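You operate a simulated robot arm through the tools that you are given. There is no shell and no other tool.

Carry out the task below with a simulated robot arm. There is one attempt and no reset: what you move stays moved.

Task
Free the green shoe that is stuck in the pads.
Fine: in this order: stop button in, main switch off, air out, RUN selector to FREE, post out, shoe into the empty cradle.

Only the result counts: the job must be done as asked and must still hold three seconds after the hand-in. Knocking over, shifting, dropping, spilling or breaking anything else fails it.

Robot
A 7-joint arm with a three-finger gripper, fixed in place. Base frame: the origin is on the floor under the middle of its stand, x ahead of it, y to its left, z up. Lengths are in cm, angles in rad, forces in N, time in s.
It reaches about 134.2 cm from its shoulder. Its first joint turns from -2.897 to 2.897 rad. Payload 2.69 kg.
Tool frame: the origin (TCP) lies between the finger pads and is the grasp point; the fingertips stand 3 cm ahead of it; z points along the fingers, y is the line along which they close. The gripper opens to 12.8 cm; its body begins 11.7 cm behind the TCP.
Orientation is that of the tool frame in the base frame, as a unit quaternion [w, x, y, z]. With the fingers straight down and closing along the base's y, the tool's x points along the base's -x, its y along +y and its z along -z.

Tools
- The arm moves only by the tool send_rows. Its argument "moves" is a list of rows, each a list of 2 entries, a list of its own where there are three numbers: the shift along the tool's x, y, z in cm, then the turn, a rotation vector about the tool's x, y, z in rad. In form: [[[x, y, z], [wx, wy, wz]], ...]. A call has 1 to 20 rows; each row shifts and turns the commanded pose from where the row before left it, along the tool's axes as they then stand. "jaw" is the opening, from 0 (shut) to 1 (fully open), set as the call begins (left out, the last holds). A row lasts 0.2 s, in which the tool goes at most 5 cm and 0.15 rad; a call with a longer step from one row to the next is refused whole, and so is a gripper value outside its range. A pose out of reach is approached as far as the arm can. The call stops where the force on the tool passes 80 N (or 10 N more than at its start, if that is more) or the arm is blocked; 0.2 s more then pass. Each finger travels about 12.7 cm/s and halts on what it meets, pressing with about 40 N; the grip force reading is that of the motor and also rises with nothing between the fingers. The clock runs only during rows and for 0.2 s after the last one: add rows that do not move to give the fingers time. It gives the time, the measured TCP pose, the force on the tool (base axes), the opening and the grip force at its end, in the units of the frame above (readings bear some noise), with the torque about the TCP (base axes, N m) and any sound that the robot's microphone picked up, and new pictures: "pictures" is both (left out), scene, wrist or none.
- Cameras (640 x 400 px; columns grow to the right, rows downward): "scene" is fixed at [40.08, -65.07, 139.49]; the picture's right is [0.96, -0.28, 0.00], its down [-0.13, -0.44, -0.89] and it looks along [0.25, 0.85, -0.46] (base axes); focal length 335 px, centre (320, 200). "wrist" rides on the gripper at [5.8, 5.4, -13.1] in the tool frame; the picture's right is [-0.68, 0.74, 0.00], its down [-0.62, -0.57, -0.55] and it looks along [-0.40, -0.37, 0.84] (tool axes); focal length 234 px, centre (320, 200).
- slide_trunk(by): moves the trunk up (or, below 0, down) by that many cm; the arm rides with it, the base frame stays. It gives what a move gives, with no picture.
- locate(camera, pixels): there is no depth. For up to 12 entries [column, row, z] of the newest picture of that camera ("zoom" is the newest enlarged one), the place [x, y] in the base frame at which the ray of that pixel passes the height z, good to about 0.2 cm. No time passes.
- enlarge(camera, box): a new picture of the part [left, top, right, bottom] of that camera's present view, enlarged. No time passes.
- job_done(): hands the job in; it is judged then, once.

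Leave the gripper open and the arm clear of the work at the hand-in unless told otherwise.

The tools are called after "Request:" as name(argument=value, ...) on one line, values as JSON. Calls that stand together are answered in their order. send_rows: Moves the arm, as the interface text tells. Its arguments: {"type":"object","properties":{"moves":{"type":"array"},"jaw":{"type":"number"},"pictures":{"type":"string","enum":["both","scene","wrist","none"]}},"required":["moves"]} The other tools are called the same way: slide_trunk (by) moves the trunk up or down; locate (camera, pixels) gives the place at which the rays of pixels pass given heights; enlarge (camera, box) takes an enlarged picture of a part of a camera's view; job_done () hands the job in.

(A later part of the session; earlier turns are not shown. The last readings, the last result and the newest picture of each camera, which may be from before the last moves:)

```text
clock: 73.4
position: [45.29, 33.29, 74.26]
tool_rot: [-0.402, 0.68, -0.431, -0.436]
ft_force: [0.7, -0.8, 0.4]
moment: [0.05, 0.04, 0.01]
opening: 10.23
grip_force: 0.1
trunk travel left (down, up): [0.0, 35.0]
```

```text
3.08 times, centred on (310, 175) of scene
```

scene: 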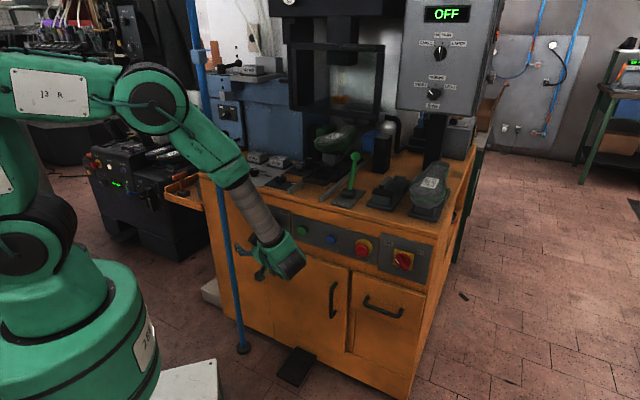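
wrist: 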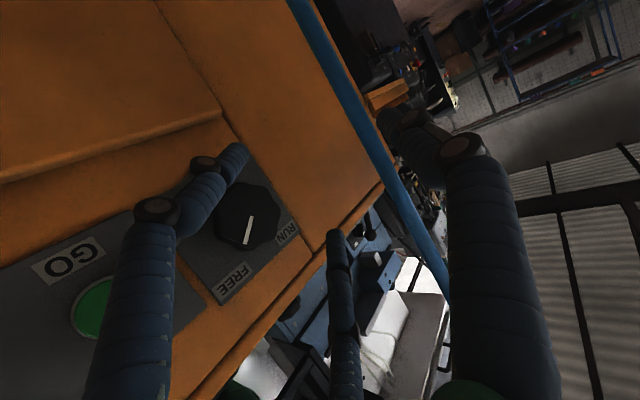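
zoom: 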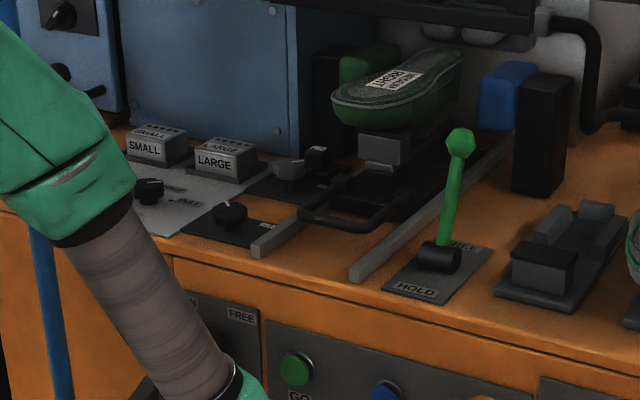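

RUN selector is at FREE, pads apart, lever green at FREE. Next: pull the post carriage out by its U-handle (scene ≈(316,182)). First unroll the tool back (−69° about the normal).

Request:
send_rows(moves=[[[0, 0, 0], [-0.001, 0.0878, -0.0476]], [[0, 0, 0], [-0.001, 0.0878, -0.0476]], [[0, 0, 0], [-0.001, 0.0878, -0.0476]], [[0, 0, 0], [-0.001, 0.0878, -0.0476]], [[0, 0, 0], [-0.001, 0.0878, -0.0476]], [[0, 0, 0], [-0.001, 0.0878, -0.0476]], [[0, 0, 0], [-0.001, 0.0878, -0.0476]], [[0, 0, 0], [-0.001, 0.0878, -0.0476]], [[0, 0, 0], [-0.001, 0.0878, -0.0476]], [[0, 0, 0], [-0.001, 0.0878, -0.0476]], [[0, 0, 0], [-0.001, 0.0878, -0.0476]], [[0, 0, 0], [-0.001, 0.0878, -0.0476]]], pictures="scene")

```text
clock: 76.0
position: [45.22, 33.13, 74.33]
tool_rot: [-0.231, 0.896, -0.369, 0.084]
ft_force: [0.5, 0.0, -0.5]
moment: [0.02, -0.02, 0.0]
opening: 10.25
grip_force: 0.0
trunk travel left (down, up): [0.0, 35.0]
```

scene: 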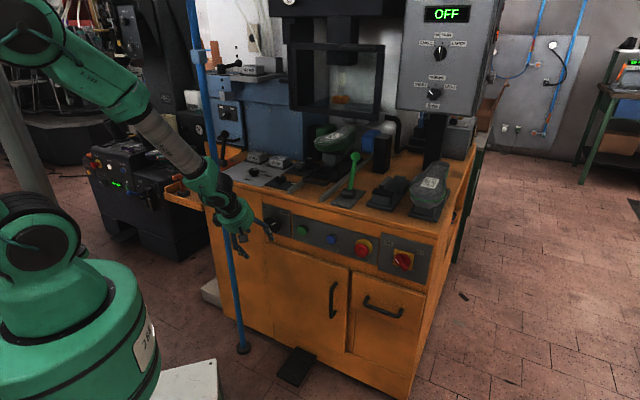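

Now slide the trunk up 35 (fingers are 10+ cm clear in front of the face), then straighten to vertical.

Request:
slide_trunk(by=30)

```text
clock: 79.0
position: [45.46, 33.02, 104.38]
tool_rot: [-0.232, 0.896, -0.37, 0.084]
ft_force: [0.2, 0.0, -1.0]
moment: [0.01, 0.03, 0.0]
opening: 10.23
grip_force: 0.1
trunk travel left (down, up): [-30.0, 5.0]
```

Pitch to vertical, and move to about u 17, d 60, z 112 to view the bench.

Request:
send_rows(moves=[[[0, 0, 0], [-0.124, 0, 0]], [[0, 0, 0], [-0.124, 0, 0]], [[0, 0, 0], [-0.124, 0, 0]], [[0, 0, 0], [-0.124, 0, 0]], [[4.2, -1.5, -2.5], [0, 0, 0]], [[4.2, -1.5, -2.5], [0, 0, 0]], [[0, -1.5, -2.5], [0, 0, 0]], [[0, 0, 0], [0, 0, 0]]])

Request:
enlarge(camera="wrist", box=[160, 100, 480, 300])

```text
refused: row 5 steps farther than a row can; nothing moved
```

```text
2.00 times, centred on (320, 200) of wrist
```

zoom: 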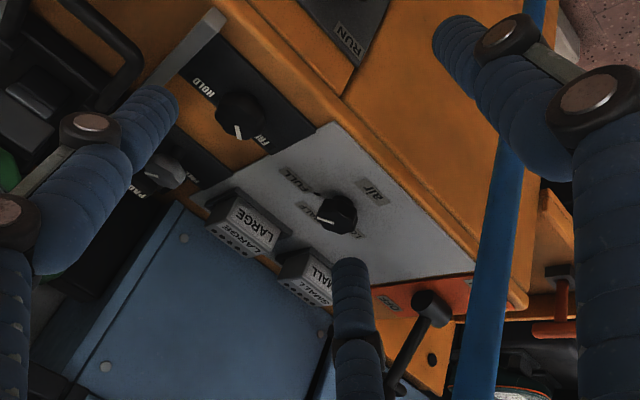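

That row was too long; resend with shorter steps.

Request:
send_rows(moves=[[[0, 0, 0], [-0.124, 0, 0]], [[0, 0, 0], [-0.124, 0, 0]], [[0, 0, 0], [-0.124, 0, 0]], [[0, 0, 0], [-0.124, 0, 0]], [[3.0, -1.5, -2.5], [0, 0, 0]], [[3.0, -1.5, -2.5], [0, 0, 0]], [[2.4, -1.5, -2.5], [0, 0, 0]], [[0, 0, 0], [0, 0, 0]]])

Request:
enlarge(camera="wrist", box=[100, 100, 420, 300])

```text
clock: 80.8
position: [54.3, 30.47, 111.8]
tool_rot: [-0.005, 0.925, -0.379, -0.01]
ft_force: [-0.5, -0.2, 0.3]
moment: [0.02, -0.04, 0.01]
opening: 10.24
grip_force: 0.0
trunk travel left (down, up): [-30.0, 5.0]
```

scene: 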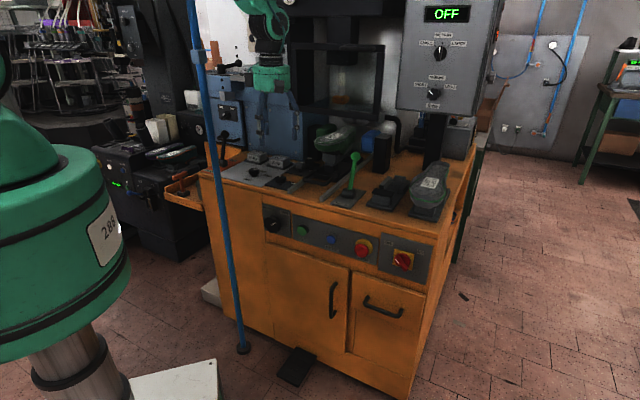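
wrist: 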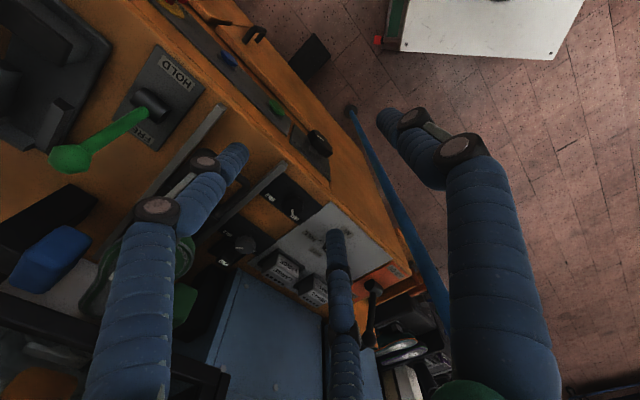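

```text
2.00 times, centred on (260, 200) of wrist
```

zoom: 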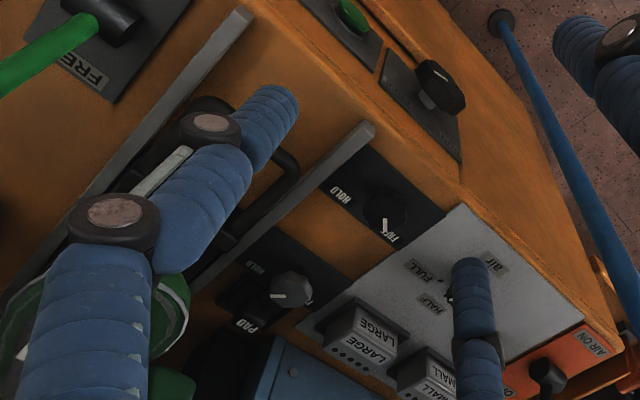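

The handle is hidden behind finger B. Shut the fingers for a clear view.

Request:
send_rows(moves=[[[0, 0, 0], [0, 0, 0]], [[0, 0, 0], [0, 0, 0]], [[0, 0, 0], [0, 0, 0]], [[0, 0, 0], [0, 0, 0]]], jaw=0, pictures="wrist")

Request:
enlarge(camera="wrist", box=[100, 100, 340, 250])

Request:
enlarge(camera="scene", box=[290, 150, 370, 210])

```text
clock: 81.8
position: [54.4, 30.62, 111.77]
tool_rot: [-0.006, 0.926, -0.378, -0.01]
ft_force: [-0.1, -0.3, -0.1]
moment: [-0.03, 0.0, 0.02]
opening: 0.21
grip_force: 31.5
trunk travel left (down, up): [-30.0, 5.0]
```

wrist: 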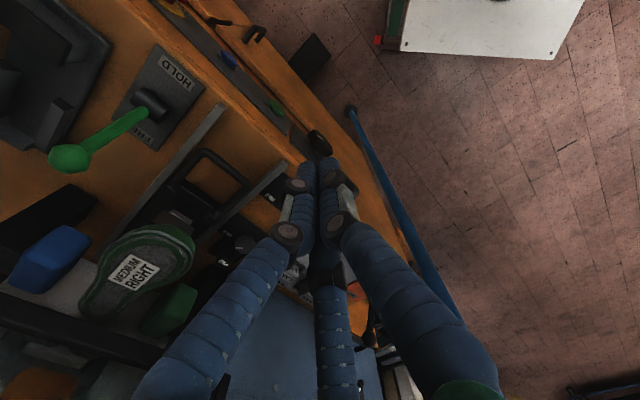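

```text
2.67 times, centred on (220, 175) of wrist
```

zoom: 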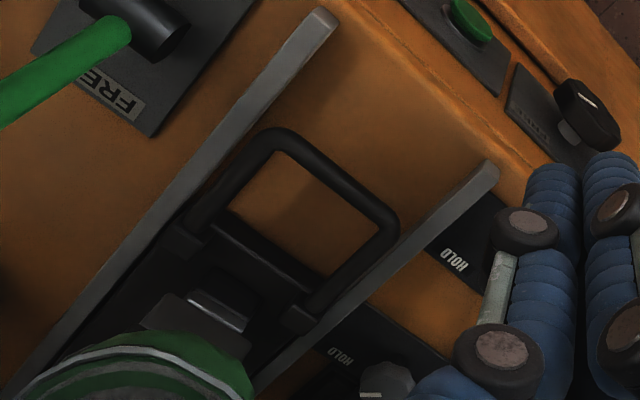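

```text
6.67 times, centred on (330, 180) of scene
```

zoom: 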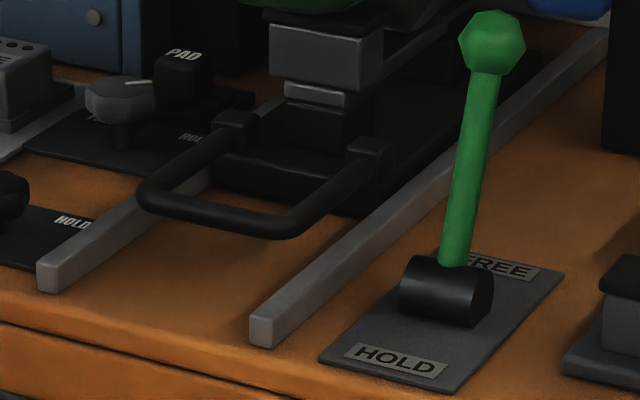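

The handle's front bar centre: wrist (224.5,166.8), scene (314.3,182.3). Triangulate its height, plus rail fronts, post and shoe features.

Request:
locate(camera="wrist", pixels=[[224.5, 166.8, 84], [224.5, 166.8, 86], [224.5, 166.8, 88], [224.5, 166.8, 90], [203.1, 150.6, 87], [244.4, 184.4, 87], [190, 185, 87], [228, 219, 87], [222.5, 108, 84], [280, 164, 84], [128, 272, 105], [128, 272, 102]])

Request:
locate(camera="scene", pixels=[[314.3, 182.3, 84], [314.3, 182.3, 86], [314.3, 182.3, 88], [314.3, 182.3, 90], [303.8, 179.3, 87], [324.8, 183.8, 87], [319.5, 201, 84], [287, 191.5, 84], [351, 191.5, 87], [353, 157, 98]])

```text
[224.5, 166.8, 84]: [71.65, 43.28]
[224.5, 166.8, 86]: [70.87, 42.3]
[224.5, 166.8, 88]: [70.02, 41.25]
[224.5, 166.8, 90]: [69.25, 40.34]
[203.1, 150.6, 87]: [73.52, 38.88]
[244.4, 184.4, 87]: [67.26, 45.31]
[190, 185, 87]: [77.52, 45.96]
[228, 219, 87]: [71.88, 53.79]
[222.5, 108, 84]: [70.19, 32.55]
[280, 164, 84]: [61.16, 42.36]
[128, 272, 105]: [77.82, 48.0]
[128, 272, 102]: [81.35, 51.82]
```

```text
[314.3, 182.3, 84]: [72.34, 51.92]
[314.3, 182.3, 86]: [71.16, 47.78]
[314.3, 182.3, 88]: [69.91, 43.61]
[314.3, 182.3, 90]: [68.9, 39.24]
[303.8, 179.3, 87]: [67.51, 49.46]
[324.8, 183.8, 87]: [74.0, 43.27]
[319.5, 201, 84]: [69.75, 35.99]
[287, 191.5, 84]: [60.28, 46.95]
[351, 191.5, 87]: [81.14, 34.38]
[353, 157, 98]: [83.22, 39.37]
```

Handle bar ≈ (69.35, 40.6, 89.4), spanning u 15.6–24.7 at d≈77.8. I need the shoe toe's position for clearance: locate the toe in both views.

Request:
enlarge(camera="wrist", box=[60, 190, 300, 340])

Request:
enlarge(camera="scene", box=[300, 110, 380, 170])

```text
2.67 times, centred on (180, 265) of wrist
```

zoom: 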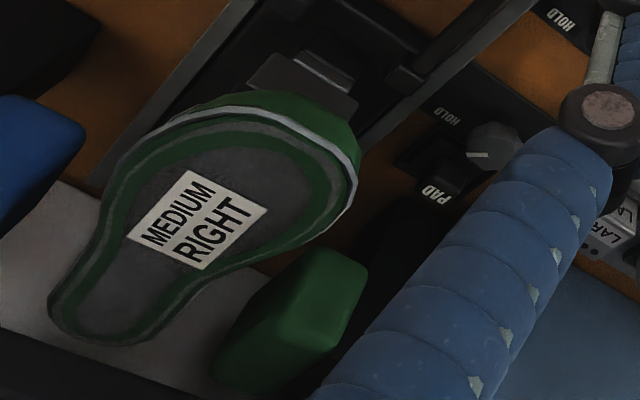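

```text
6.67 times, centred on (340, 140) of scene
```

zoom: 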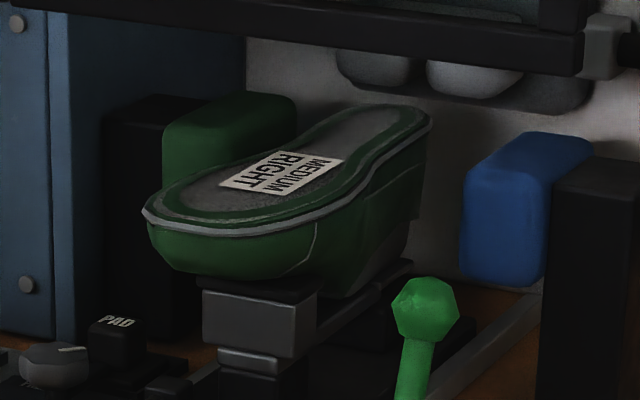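

Locate label centre (wrist (133.9,272.5), scene (334,135.8)) and toe/heel ends.

Request:
locate(camera="wrist", pixels=[[133.9, 272.5, 98], [133.9, 272.5, 100], [133.9, 272.5, 102], [133.9, 272.5, 104], [133.9, 272.5, 106], [161, 231, 100], [161, 231, 103], [195, 250, 103], [95, 320, 103]])

Request:
locate(camera="scene", pixels=[[334, 135.8, 98], [334, 135.8, 100], [334, 135.8, 102], [334, 135.8, 104], [334, 135.8, 106], [313.8, 142.3, 100], [313.8, 142.3, 103], [355, 127, 103]])

```text
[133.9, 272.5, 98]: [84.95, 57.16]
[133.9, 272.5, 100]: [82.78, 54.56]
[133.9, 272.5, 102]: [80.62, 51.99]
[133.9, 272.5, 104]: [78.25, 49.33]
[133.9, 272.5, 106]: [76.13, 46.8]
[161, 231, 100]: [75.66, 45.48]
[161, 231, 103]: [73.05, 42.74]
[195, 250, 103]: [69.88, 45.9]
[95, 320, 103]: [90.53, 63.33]
```

```text
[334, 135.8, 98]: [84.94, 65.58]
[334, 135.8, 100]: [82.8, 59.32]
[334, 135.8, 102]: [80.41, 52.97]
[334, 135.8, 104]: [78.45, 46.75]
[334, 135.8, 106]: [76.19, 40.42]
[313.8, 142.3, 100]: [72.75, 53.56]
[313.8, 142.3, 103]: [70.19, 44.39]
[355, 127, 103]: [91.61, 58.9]
```

Shoe: sole top z≈102.5, toe at d≈83, label centre (80, 51.3). To clear the toe I'll tilt the tool 25° (body leaning to the robot) and come to the handle from the front: first to u 20.15, d 74.5, z 95 with jaw 0.4.

Request:
send_rows(moves=[[[0, 0, 0], [0.1453, 0, 0]], [[0, 0, 0], [0.1453, 0, 0]], [[0, 0, 0], [0.1453, 0, 0]], [[0.67, -1.19, 4.26], [0, 0, 0]], [[0.67, -1.19, 4.26], [0, 0, 0]], [[0.67, -1.19, 4.26], [0, 0, 0]], [[0.67, -1.19, 4.26], [0, 0, 0]], [[0.67, -1.19, 4.26], [0, 0, 0]], [[0, 0, 0], [0, 0, 0]]], jaw=0.4)

Request:
enlarge(camera="wrist", box=[140, 80, 460, 280])

Request:
enlarge(camera="scene", box=[260, 110, 380, 200])

```text
clock: 83.8
position: [67.16, 38.4, 94.83]
tool_rot: [-0.204, 0.903, -0.372, 0.072]
ft_force: [0.8, -0.2, -0.7]
moment: [-0.02, 0.0, 0.0]
opening: 5.13
grip_force: 0.0
trunk travel left (down, up): [-30.0, 5.0]
```

scene: 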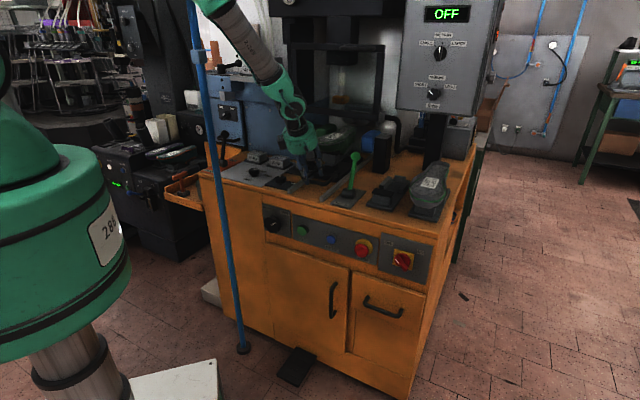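
wrist: 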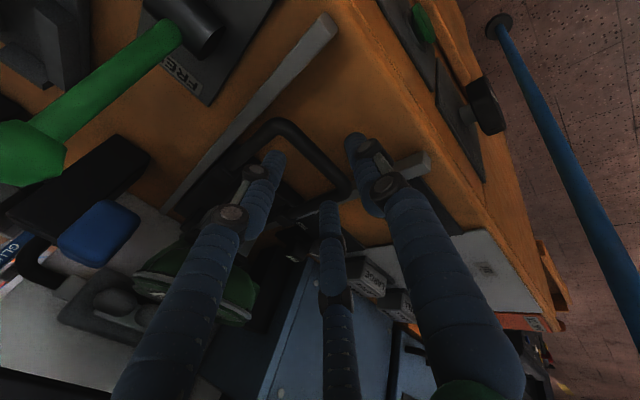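

```text
2.00 times, centred on (300, 180) of wrist
```

zoom: 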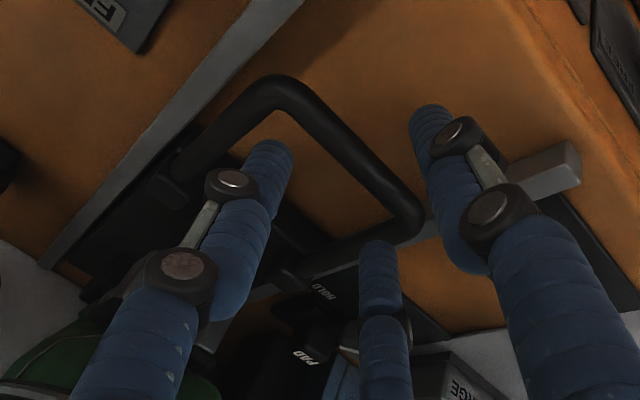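

```text
4.44 times, centred on (320, 155) of scene
```

zoom: 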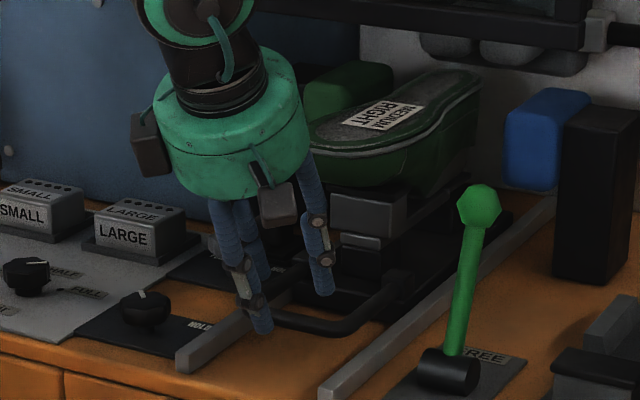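

Tips are above the U. Lower 1.3, move in 3.75 cm, then look before the final lowering.

Request:
send_rows(moves=[[[0, 0.549, 1.178], [0, 0, 0]], [[0, -1.7, 0.793], [0, 0, 0]], [[0, -1.7, 0.793], [0, 0, 0]], [[0, 0, 0], [0, 0, 0]]])

Request:
enlarge(camera="wrist", box=[140, 80, 460, 280])

Request:
enlarge(camera="scene", box=[260, 110, 380, 200])

```text
clock: 84.8
position: [69.52, 41.12, 93.68]
tool_rot: [-0.205, 0.902, -0.373, 0.072]
ft_force: [-4.9, -7.4, 7.0]
moment: [-0.32, 0.23, 0.04]
opening: 5.49
grip_force: 2.3
trunk travel left (down, up): [-30.0, 5.0]
```

scene: 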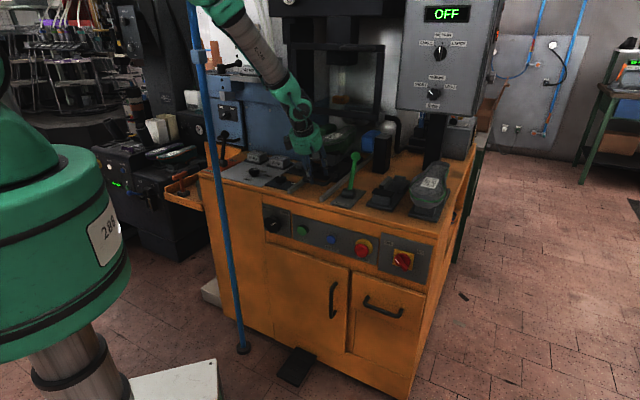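
wrist: 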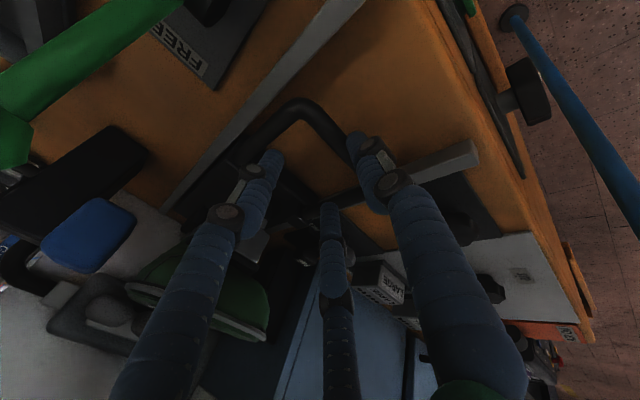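

```text
2.00 times, centred on (300, 180) of wrist
```

zoom: 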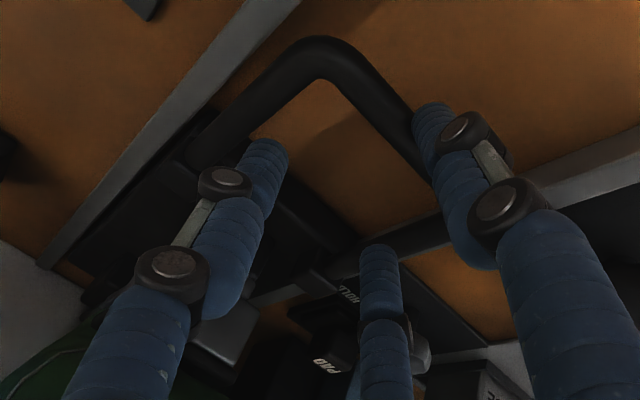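

```text
4.44 times, centred on (320, 155) of scene
```

zoom: 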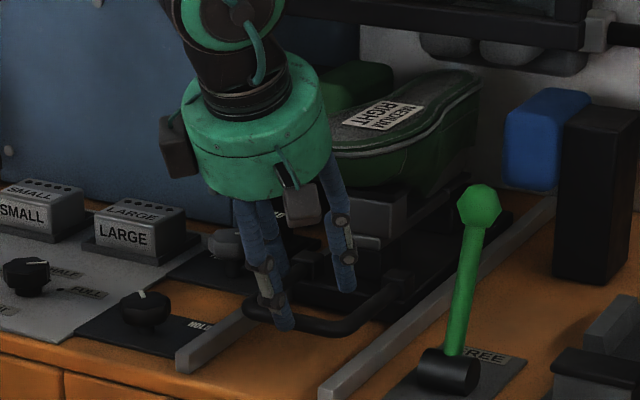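

Finger A lightly touches the bar's front (10 N). Back off 0.5 cm, then lower 3.2 cm so B and C drop inside the U.

Request:
send_rows(moves=[[[0, 0.453, -0.211], [0, 0, 0]], [[0, 0.676, 1.45], [0, 0, 0]], [[0, 0.676, 1.45], [0, 0, 0]], [[0, 0, 0], [0, 0, 0]]])

Request:
enlarge(camera="wrist", box=[140, 80, 460, 280])

Request:
enlarge(camera="scene", box=[260, 110, 380, 200])

```text
clock: 85.8
position: [68.99, 40.78, 90.44]
tool_rot: [-0.205, 0.902, -0.372, 0.072]
ft_force: [0.2, -5.2, 9.5]
moment: [-0.32, 0.18, 0.03]
opening: 5.08
grip_force: 0.1
trunk travel left (down, up): [-30.0, 5.0]
```

scene: 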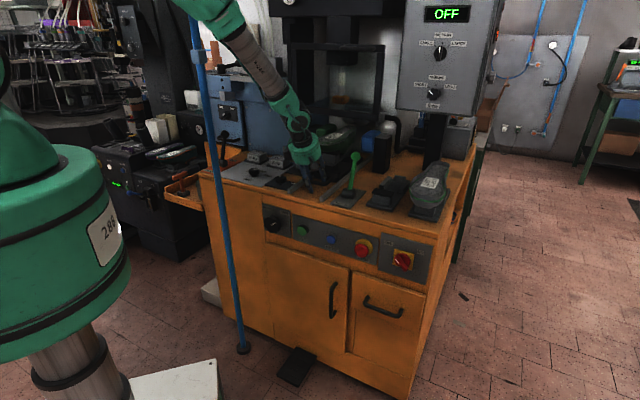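
wrist: 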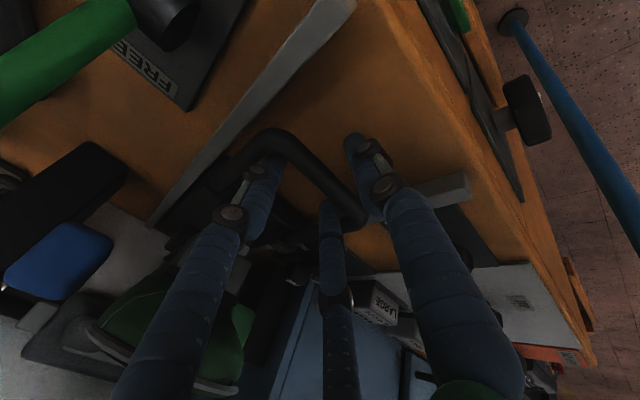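

```text
2.00 times, centred on (300, 180) of wrist
```

zoom: 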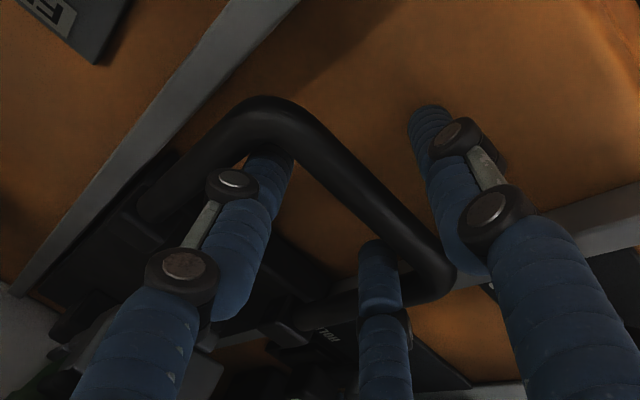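

```text
4.44 times, centred on (320, 155) of scene
```

zoom: 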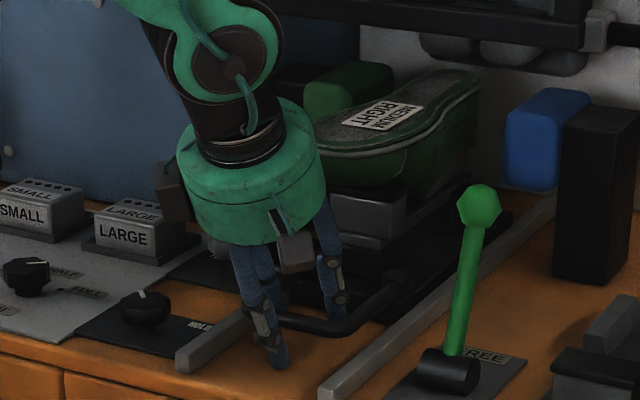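

B and C are behind the bar, A in front. Close the fingers on the bar.

Request:
send_rows(moves=[[[0, 0, 0], [0, 0, 0]], [[0, 0, 0], [0, 0, 0]], [[0, 0, 0], [0, 0, 0]], [[0, 0, 0], [0, 0, 0]]], jaw=0)

Request:
enlarge(camera="wrist", box=[140, 80, 460, 280])

```text
clock: 86.8
position: [68.91, 40.79, 90.35]
tool_rot: [-0.206, 0.902, -0.372, 0.072]
ft_force: [6.4, 1.1, 0.0]
moment: [-0.3, -0.42, 0.79]
opening: 2.21
grip_force: 44.9
trunk travel left (down, up): [-30.0, 5.0]
```

scene: 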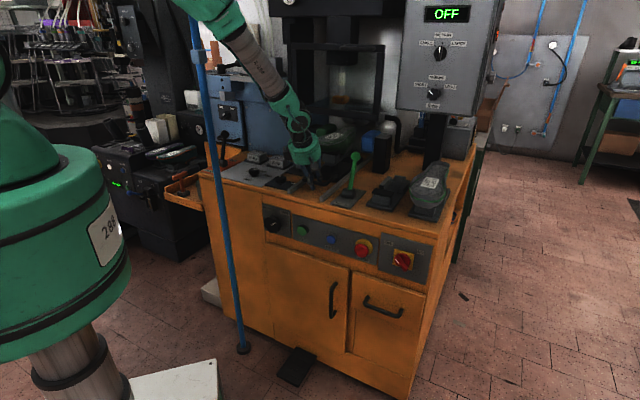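
wrist: 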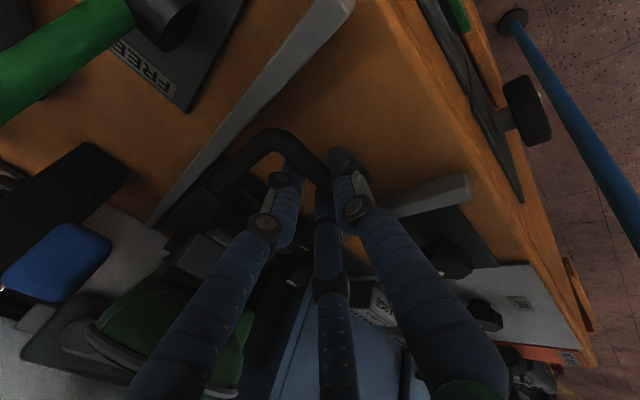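

```text
2.00 times, centred on (300, 180) of wrist
```

zoom: 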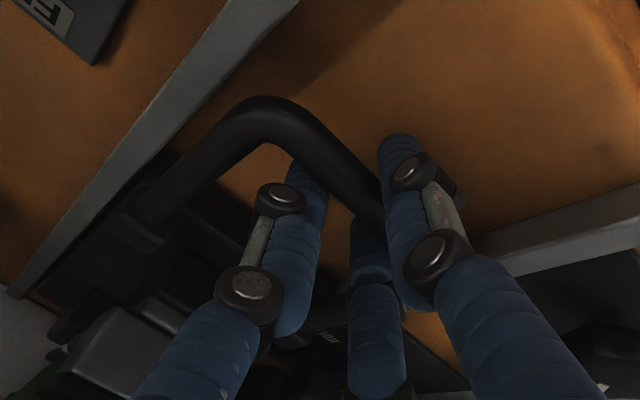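

The bar is gripped (45 N). Pull gently toward the robot: five rows of 0.4 cm.

Request:
send_rows(moves=[[[0, 0.181, -0.085], [0, 0, 0]], [[0, 0.362, -0.169], [0, 0, 0]], [[0, 0.362, -0.169], [0, 0, 0]], [[0, 0.362, -0.169], [0, 0, 0]], [[0, 0.362, -0.169], [0, 0, 0]], [[0, 0.181, -0.085], [0, 0, 0]]])

Request:
enlarge(camera="scene", box=[260, 110, 380, 200])

```text
clock: 88.2
position: [67.73, 39.34, 90.39]
tool_rot: [-0.206, 0.902, -0.372, 0.072]
ft_force: [2.1, -1.1, 1.8]
moment: [-0.13, -0.15, 0.99]
opening: 2.19
grip_force: 45.3
trunk travel left (down, up): [-30.0, 5.0]
```

scene: 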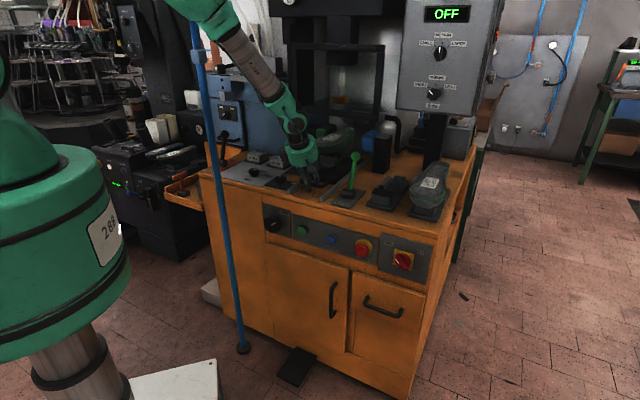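
wrist: 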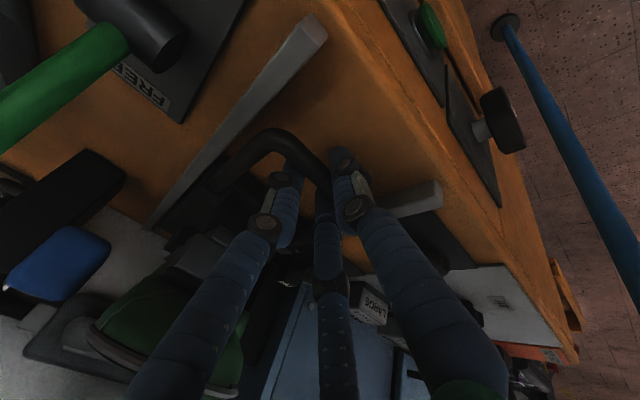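

```text
4.44 times, centred on (320, 155) of scene
```

zoom: 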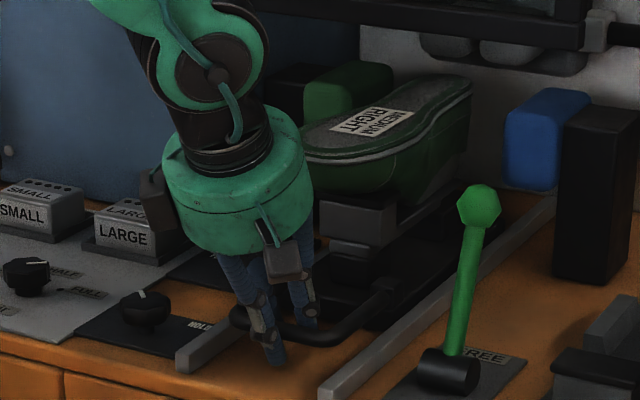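

The carriage and shoe slide along. Continue pulling 8 cm in 0.8 cm rows.

Request:
send_rows(moves=[[[0, 0.362, -0.169], [0, 0, 0]], [[0, 0.725, -0.338], [0, 0, 0]], [[0, 0.725, -0.338], [0, 0, 0]], [[0, 0.725, -0.338], [0, 0, 0]], [[0, 0.725, -0.338], [0, 0, 0]], [[0, 0.725, -0.338], [0, 0, 0]], [[0, 0.725, -0.338], [0, 0, 0]], [[0, 0.725, -0.338], [0, 0, 0]], [[0, 0.725, -0.338], [0, 0, 0]], [[0, 0.362, -0.169], [0, 0, 0]], [[0, 0, 0], [0, 0, 0]]])

Request:
enlarge(camera="scene", box=[260, 110, 380, 200])

```text
clock: 90.6
position: [62.6, 34.28, 90.34]
tool_rot: [-0.204, 0.903, -0.372, 0.072]
ft_force: [-0.3, 0.1, -7.0]
moment: [-0.35, -0.34, 0.75]
opening: 2.21
grip_force: 44.7
trunk travel left (down, up): [-30.0, 5.0]
```

scene: 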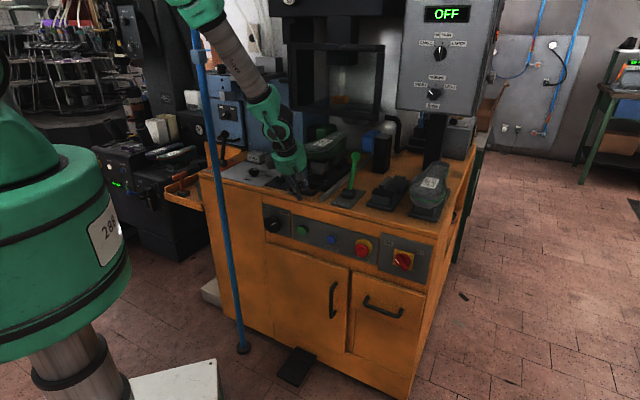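
wrist: 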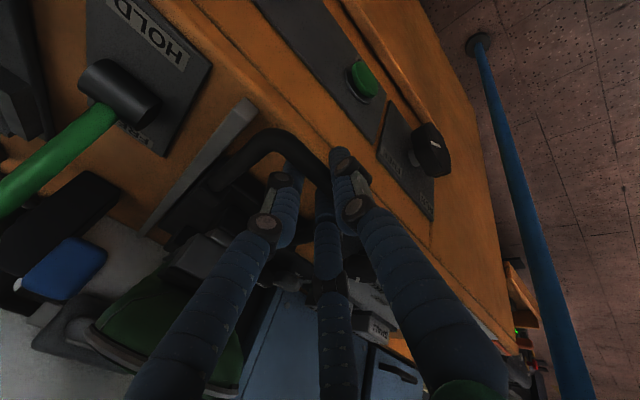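

```text
4.44 times, centred on (320, 155) of scene
```

zoom: 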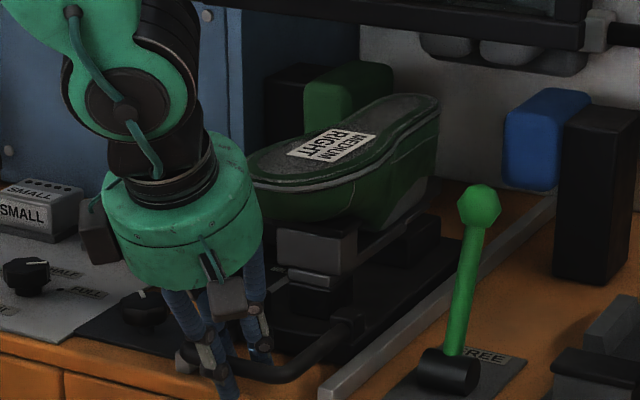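

Pulled 9 cm so far. Continue with slower rows until the end of travel.

Request:
send_rows(moves=[[[0, 0.453, -0.211], [0, 0, 0]], [[0, 0.453, -0.211], [0, 0, 0]], [[0, 0.453, -0.211], [0, 0, 0]], [[0, 0.453, -0.211], [0, 0, 0]], [[0, 0.453, -0.211], [0, 0, 0]], [[0, 0.453, -0.211], [0, 0, 0]], [[0, 0.453, -0.211], [0, 0, 0]], [[0, 0.453, -0.211], [0, 0, 0]], [[0, 0.453, -0.211], [0, 0, 0]], [[0, 0.453, -0.211], [0, 0, 0]], [[0, 0.453, -0.211], [0, 0, 0]], [[0, 0.453, -0.211], [0, 0, 0]], [[0, 0, 0], [0, 0, 0]]])

Request:
enlarge(camera="scene", box=[260, 110, 380, 200])

```text
clock: 93.4
position: [58.47, 30.11, 90.35]
tool_rot: [-0.202, 0.903, -0.372, 0.07]
ft_force: [-7.0, -0.2, -21.0]
moment: [-0.11, -0.13, 0.86]
opening: 2.21
grip_force: 45.3
trunk travel left (down, up): [-30.0, 5.0]
```

scene: 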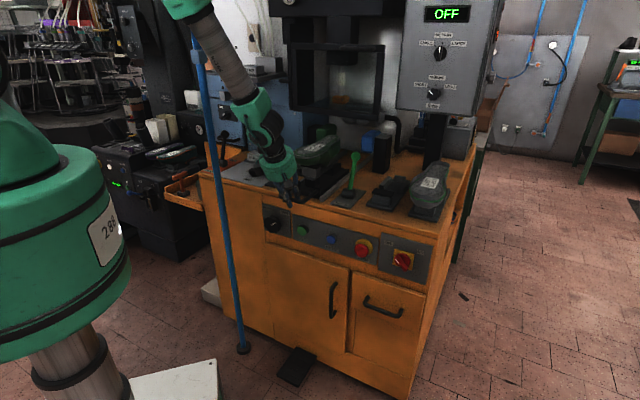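
wrist: 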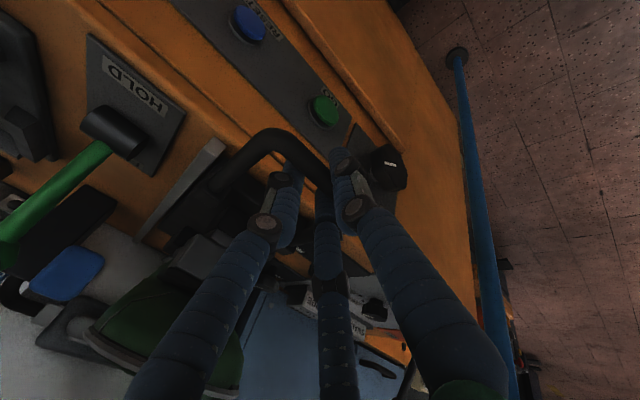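

```text
4.44 times, centred on (320, 155) of scene
```

zoom: 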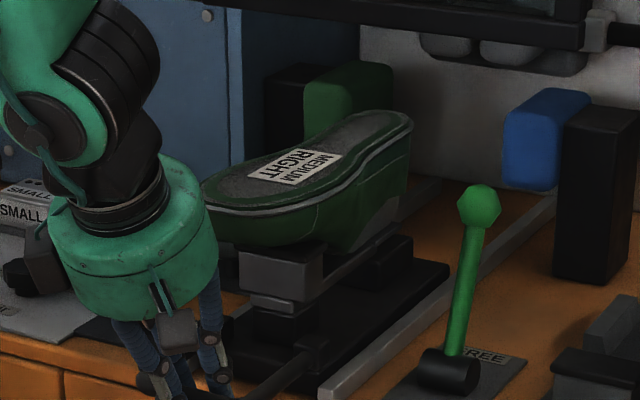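

Pulled 15 cm; no end stop yet. Continue gently 4 cm more in small rows, watching the force.

Request:
send_rows(moves=[[[0, 0.362, -0.169], [0, 0, 0]], [[0, 0.362, -0.169], [0, 0, 0]], [[0, 0.362, -0.169], [0, 0, 0]], [[0, 0.362, -0.169], [0, 0, 0]], [[0, 0.362, -0.169], [0, 0, 0]], [[0, 0, 0], [0, 0, 0]]])

Request:
enlarge(camera="scene", box=[260, 110, 380, 200])

```text
clock: 94.8
position: [57.67, 29.17, 90.92]
tool_rot: [-0.198, 0.903, -0.374, 0.07]
ft_force: [-1.0, 12.5, -36.2]
moment: [0.24, 0.14, 0.89]
opening: 2.23
grip_force: 45.2
out of reach, approached as far as the arm can: row 3, 5
trunk travel left (down, up): [-30.0, 5.0]
```

scene: 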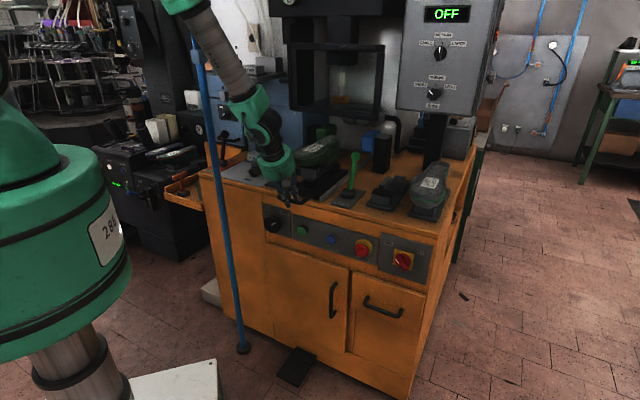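
wrist: 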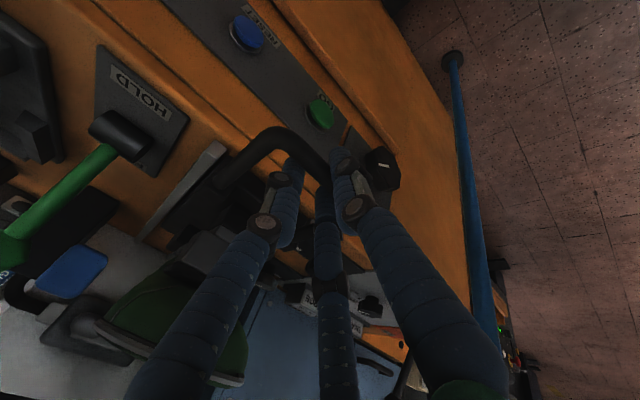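

```text
4.44 times, centred on (320, 155) of scene
```

zoom: 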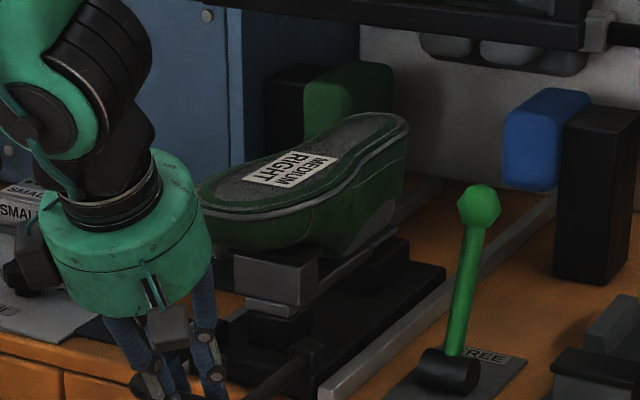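

The arm reached its limit with this tilt (z rose 0.6, 36 N). Reduce the tilt by ~0.24 rad about the bar (pivoting in the grip) and lower 0.5, which allows more retraction.

Request:
send_rows(moves=[[[0, 0.1, 0.2], [-0.08, 0, 0]], [[0, 0.1, 0.2], [-0.08, 0, 0]], [[0, 0.05, 0.1], [-0.08, 0, 0]], [[0, 0, 0], [0, 0, 0]]])

Request:
enlarge(camera="scene", box=[260, 110, 380, 200])

```text
clock: 95.8
position: [57.97, 29.4, 90.98]
tool_rot: [-0.099, 0.92, -0.378, 0.029]
ft_force: [6.8, 17.5, 32.2]
moment: [0.38, 0.07, 0.84]
opening: 2.22
grip_force: 44.8
trunk travel left (down, up): [-30.0, 5.0]
```

scene: 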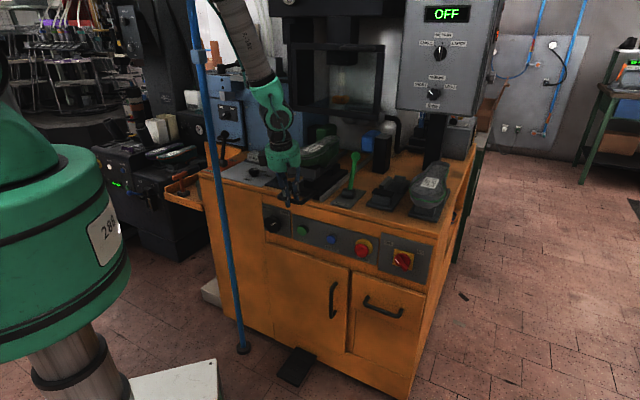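
wrist: 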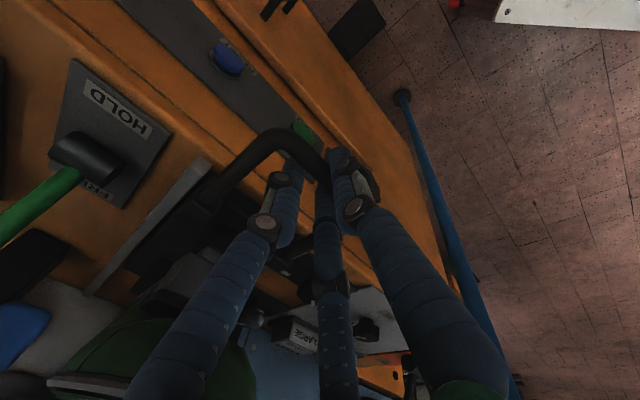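

```text
4.44 times, centred on (320, 155) of scene
```

zoom: 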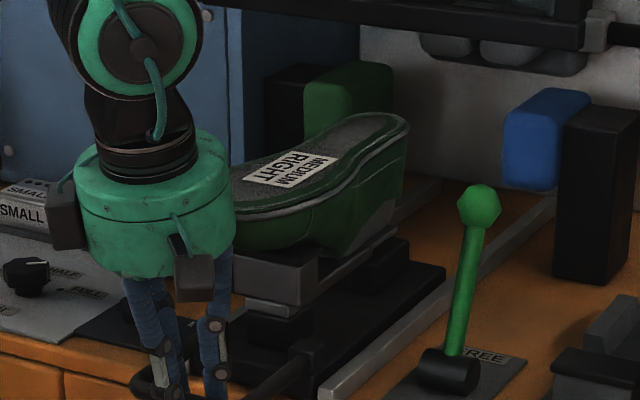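

Now pressing down ~32 N; raise 0.25 and continue pulling in 0.4 cm rows.

Request:
send_rows(moves=[[[0, -0.05, -0.245], [0, 0, 0]], [[0, 0.392, -0.081], [0, 0, 0]], [[0, 0.392, -0.081], [0, 0, 0]], [[0, 0.392, -0.081], [0, 0, 0]], [[0, 0.392, -0.081], [0, 0, 0]], [[0, 0, 0], [0, 0, 0]]])

Request:
enlarge(camera="scene", box=[260, 110, 380, 200])

```text
clock: 96.5
position: [58.03, 29.29, 91.01]
tool_rot: [-0.099, 0.921, -0.375, 0.031]
ft_force: [13.1, 23.0, -27.6]
moment: [1.21, 0.66, 0.92]
opening: 2.21
grip_force: 45.3
trunk travel left (down, up): [-30.0, 5.0]
stopped in row 3: the force on the tool passed its limit at 86 N (the readings are from after the stop); the commanded pose is now the measured one
```

scene: 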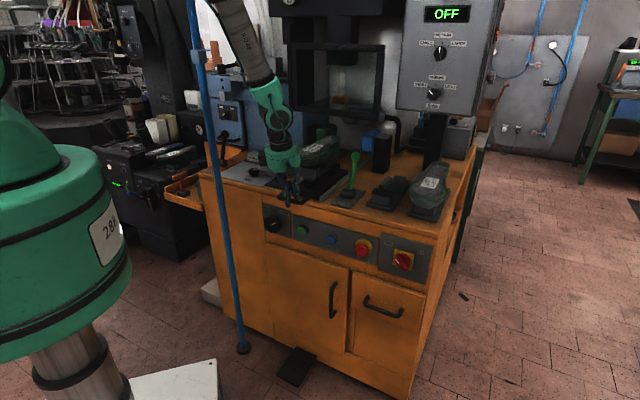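
wrist: 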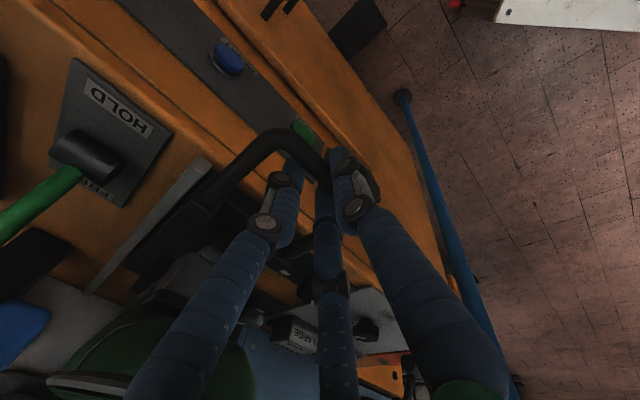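

```text
4.44 times, centred on (320, 155) of scene
```

zoom: 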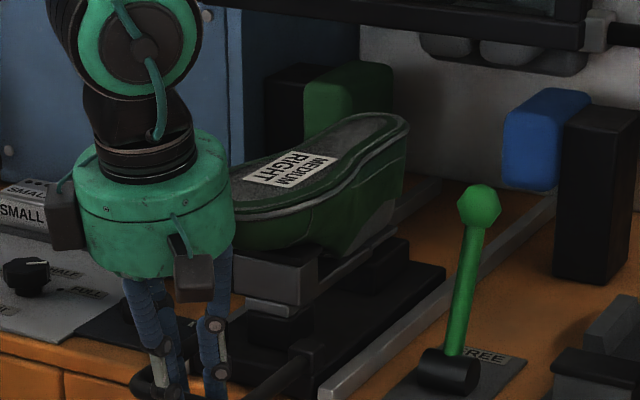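

The pull hits a firm end stop (force 86 N, carriage no longer moving) after ~16 cm: the post is out. Release: open the fingers to 0.45, wait, then lift straight up 4 cm.

Request:
send_rows(moves=[[[0, 0, 0], [0, 0, 0]], [[0, 0, 0], [0, 0, 0]], [[0, 0, 0], [0, 0, 0]], [[0, -0.204, -0.979], [0, 0, 0]], [[0, -0.204, -0.979], [0, 0, 0]], [[0, -0.204, -0.979], [0, 0, 0]], [[0, -0.204, -0.979], [0, 0, 0]], [[0, 0, 0], [0, 0, 0]]], jaw=0.4)

Request:
enlarge(camera="scene", box=[260, 110, 380, 200])

```text
clock: 98.3
position: [57.87, 29.01, 95.26]
tool_rot: [-0.101, 0.92, -0.377, 0.031]
ft_force: [0.6, 0.3, -0.4]
moment: [0.01, 0.01, 0.01]
opening: 5.14
grip_force: 0.0
trunk travel left (down, up): [-30.0, 5.0]
```

scene: 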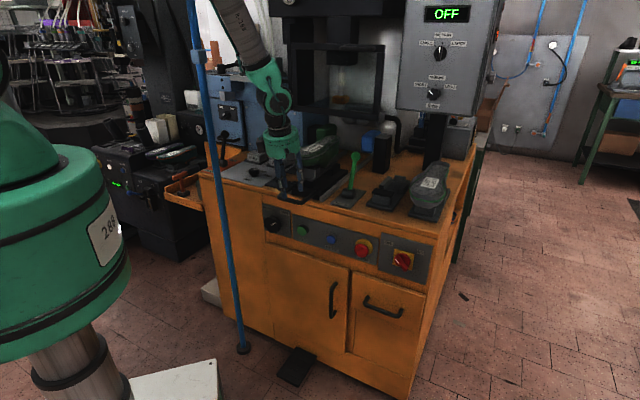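
wrist: 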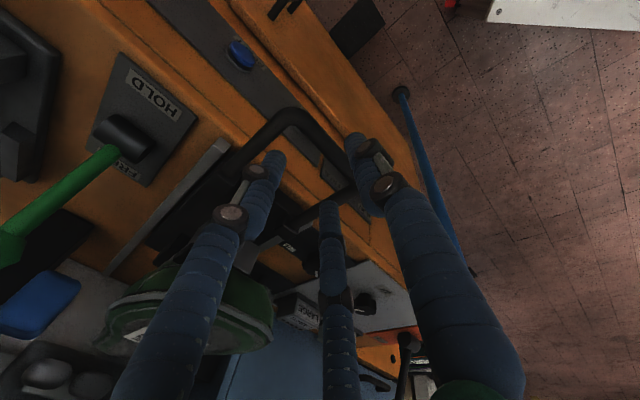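

```text
4.44 times, centred on (320, 155) of scene
```

zoom: 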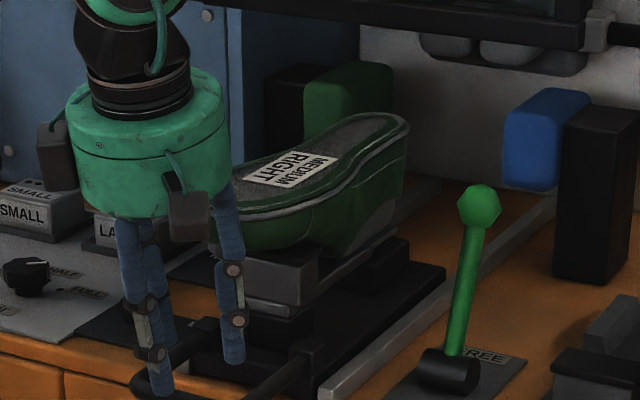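

Post released. Move back 4 cm and up 16 cm, then twist +90° so the closing line is across the shoe (along u), and look.

Request:
send_rows(moves=[[[0, 0.78, -4.1], [0, 0, 0]], [[0, 0.78, -4.1], [0, 0, 0]], [[0, 0.78, -4.1], [0, 0, 0]], [[0, 0.78, -4.1], [0, 0, 0]], [[0, 0, 0], [-0.067, 0, 0.14]], [[0, 0, 0], [-0.06, 0.02, 0.14]], [[0, 0, 0], [-0.06, 0.03, 0.13]]])

```text
refused: row 5 steps farther than a row can; nothing moved
```

Split the turns: pitch to vertical first, then the 90° twist.

Request:
send_rows(moves=[[[0, 0.78, -4.1], [0, 0, 0]], [[0, 0.78, -4.1], [0, 0, 0]], [[0, 0.78, -4.1], [0, 0, 0]], [[0, 0.78, -4.1], [0, 0, 0]], [[0, 0, 0], [-0.102, 0, 0]], [[0, 0, 0], [-0.102, 0, 0]], [[0, 0, 0], [0, 0, 0.1428]], [[0, 0, 0], [0, 0, 0.1428]], [[0, 0, 0], [0, 0, 0.1428]], [[0, 0, 0], [0, 0, 0.1428]], [[0, 0, 0], [0, 0, 0.1428]], [[0, 0, 0], [0, 0, 0.1428]], [[0, 0, 0], [0, 0, 0.1428]], [[0, 0, 0], [0, 0, 0.1428]], [[0, 0, 0], [0, 0, 0.1428]], [[0, 0, 0], [0, 0, 0.1428]], [[0, 0, 0], [0, 0, 0.1428]]], jaw=1)

```text
clock: 101.9
position: [53.62, 24.26, 110.59]
tool_rot: [-0.001, -0.387, 0.922, 0.009]
ft_force: [-0.3, -0.6, 0.1]
moment: [0.03, -0.01, -0.04]
opening: 12.79
grip_force: 0.1
trunk travel left (down, up): [-30.0, 5.0]
```

scene: 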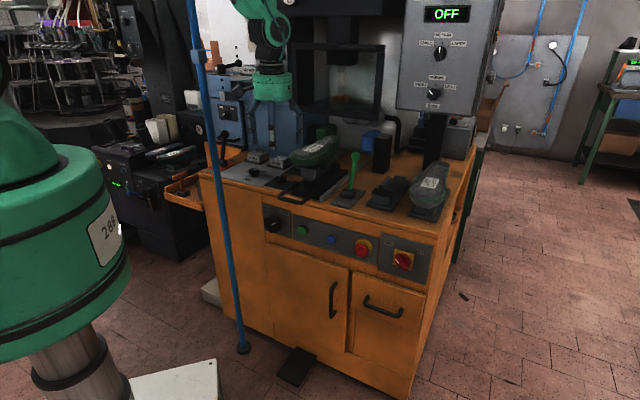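
wrist: 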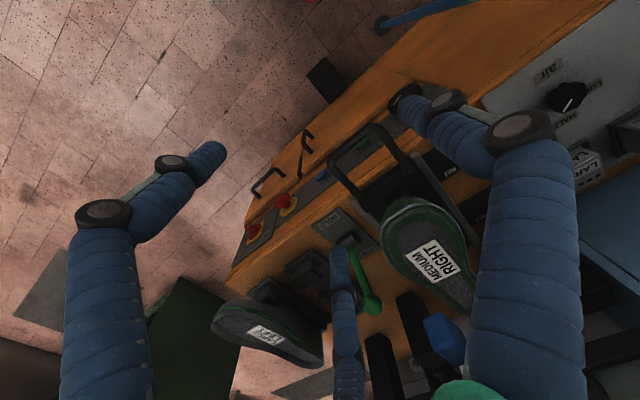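

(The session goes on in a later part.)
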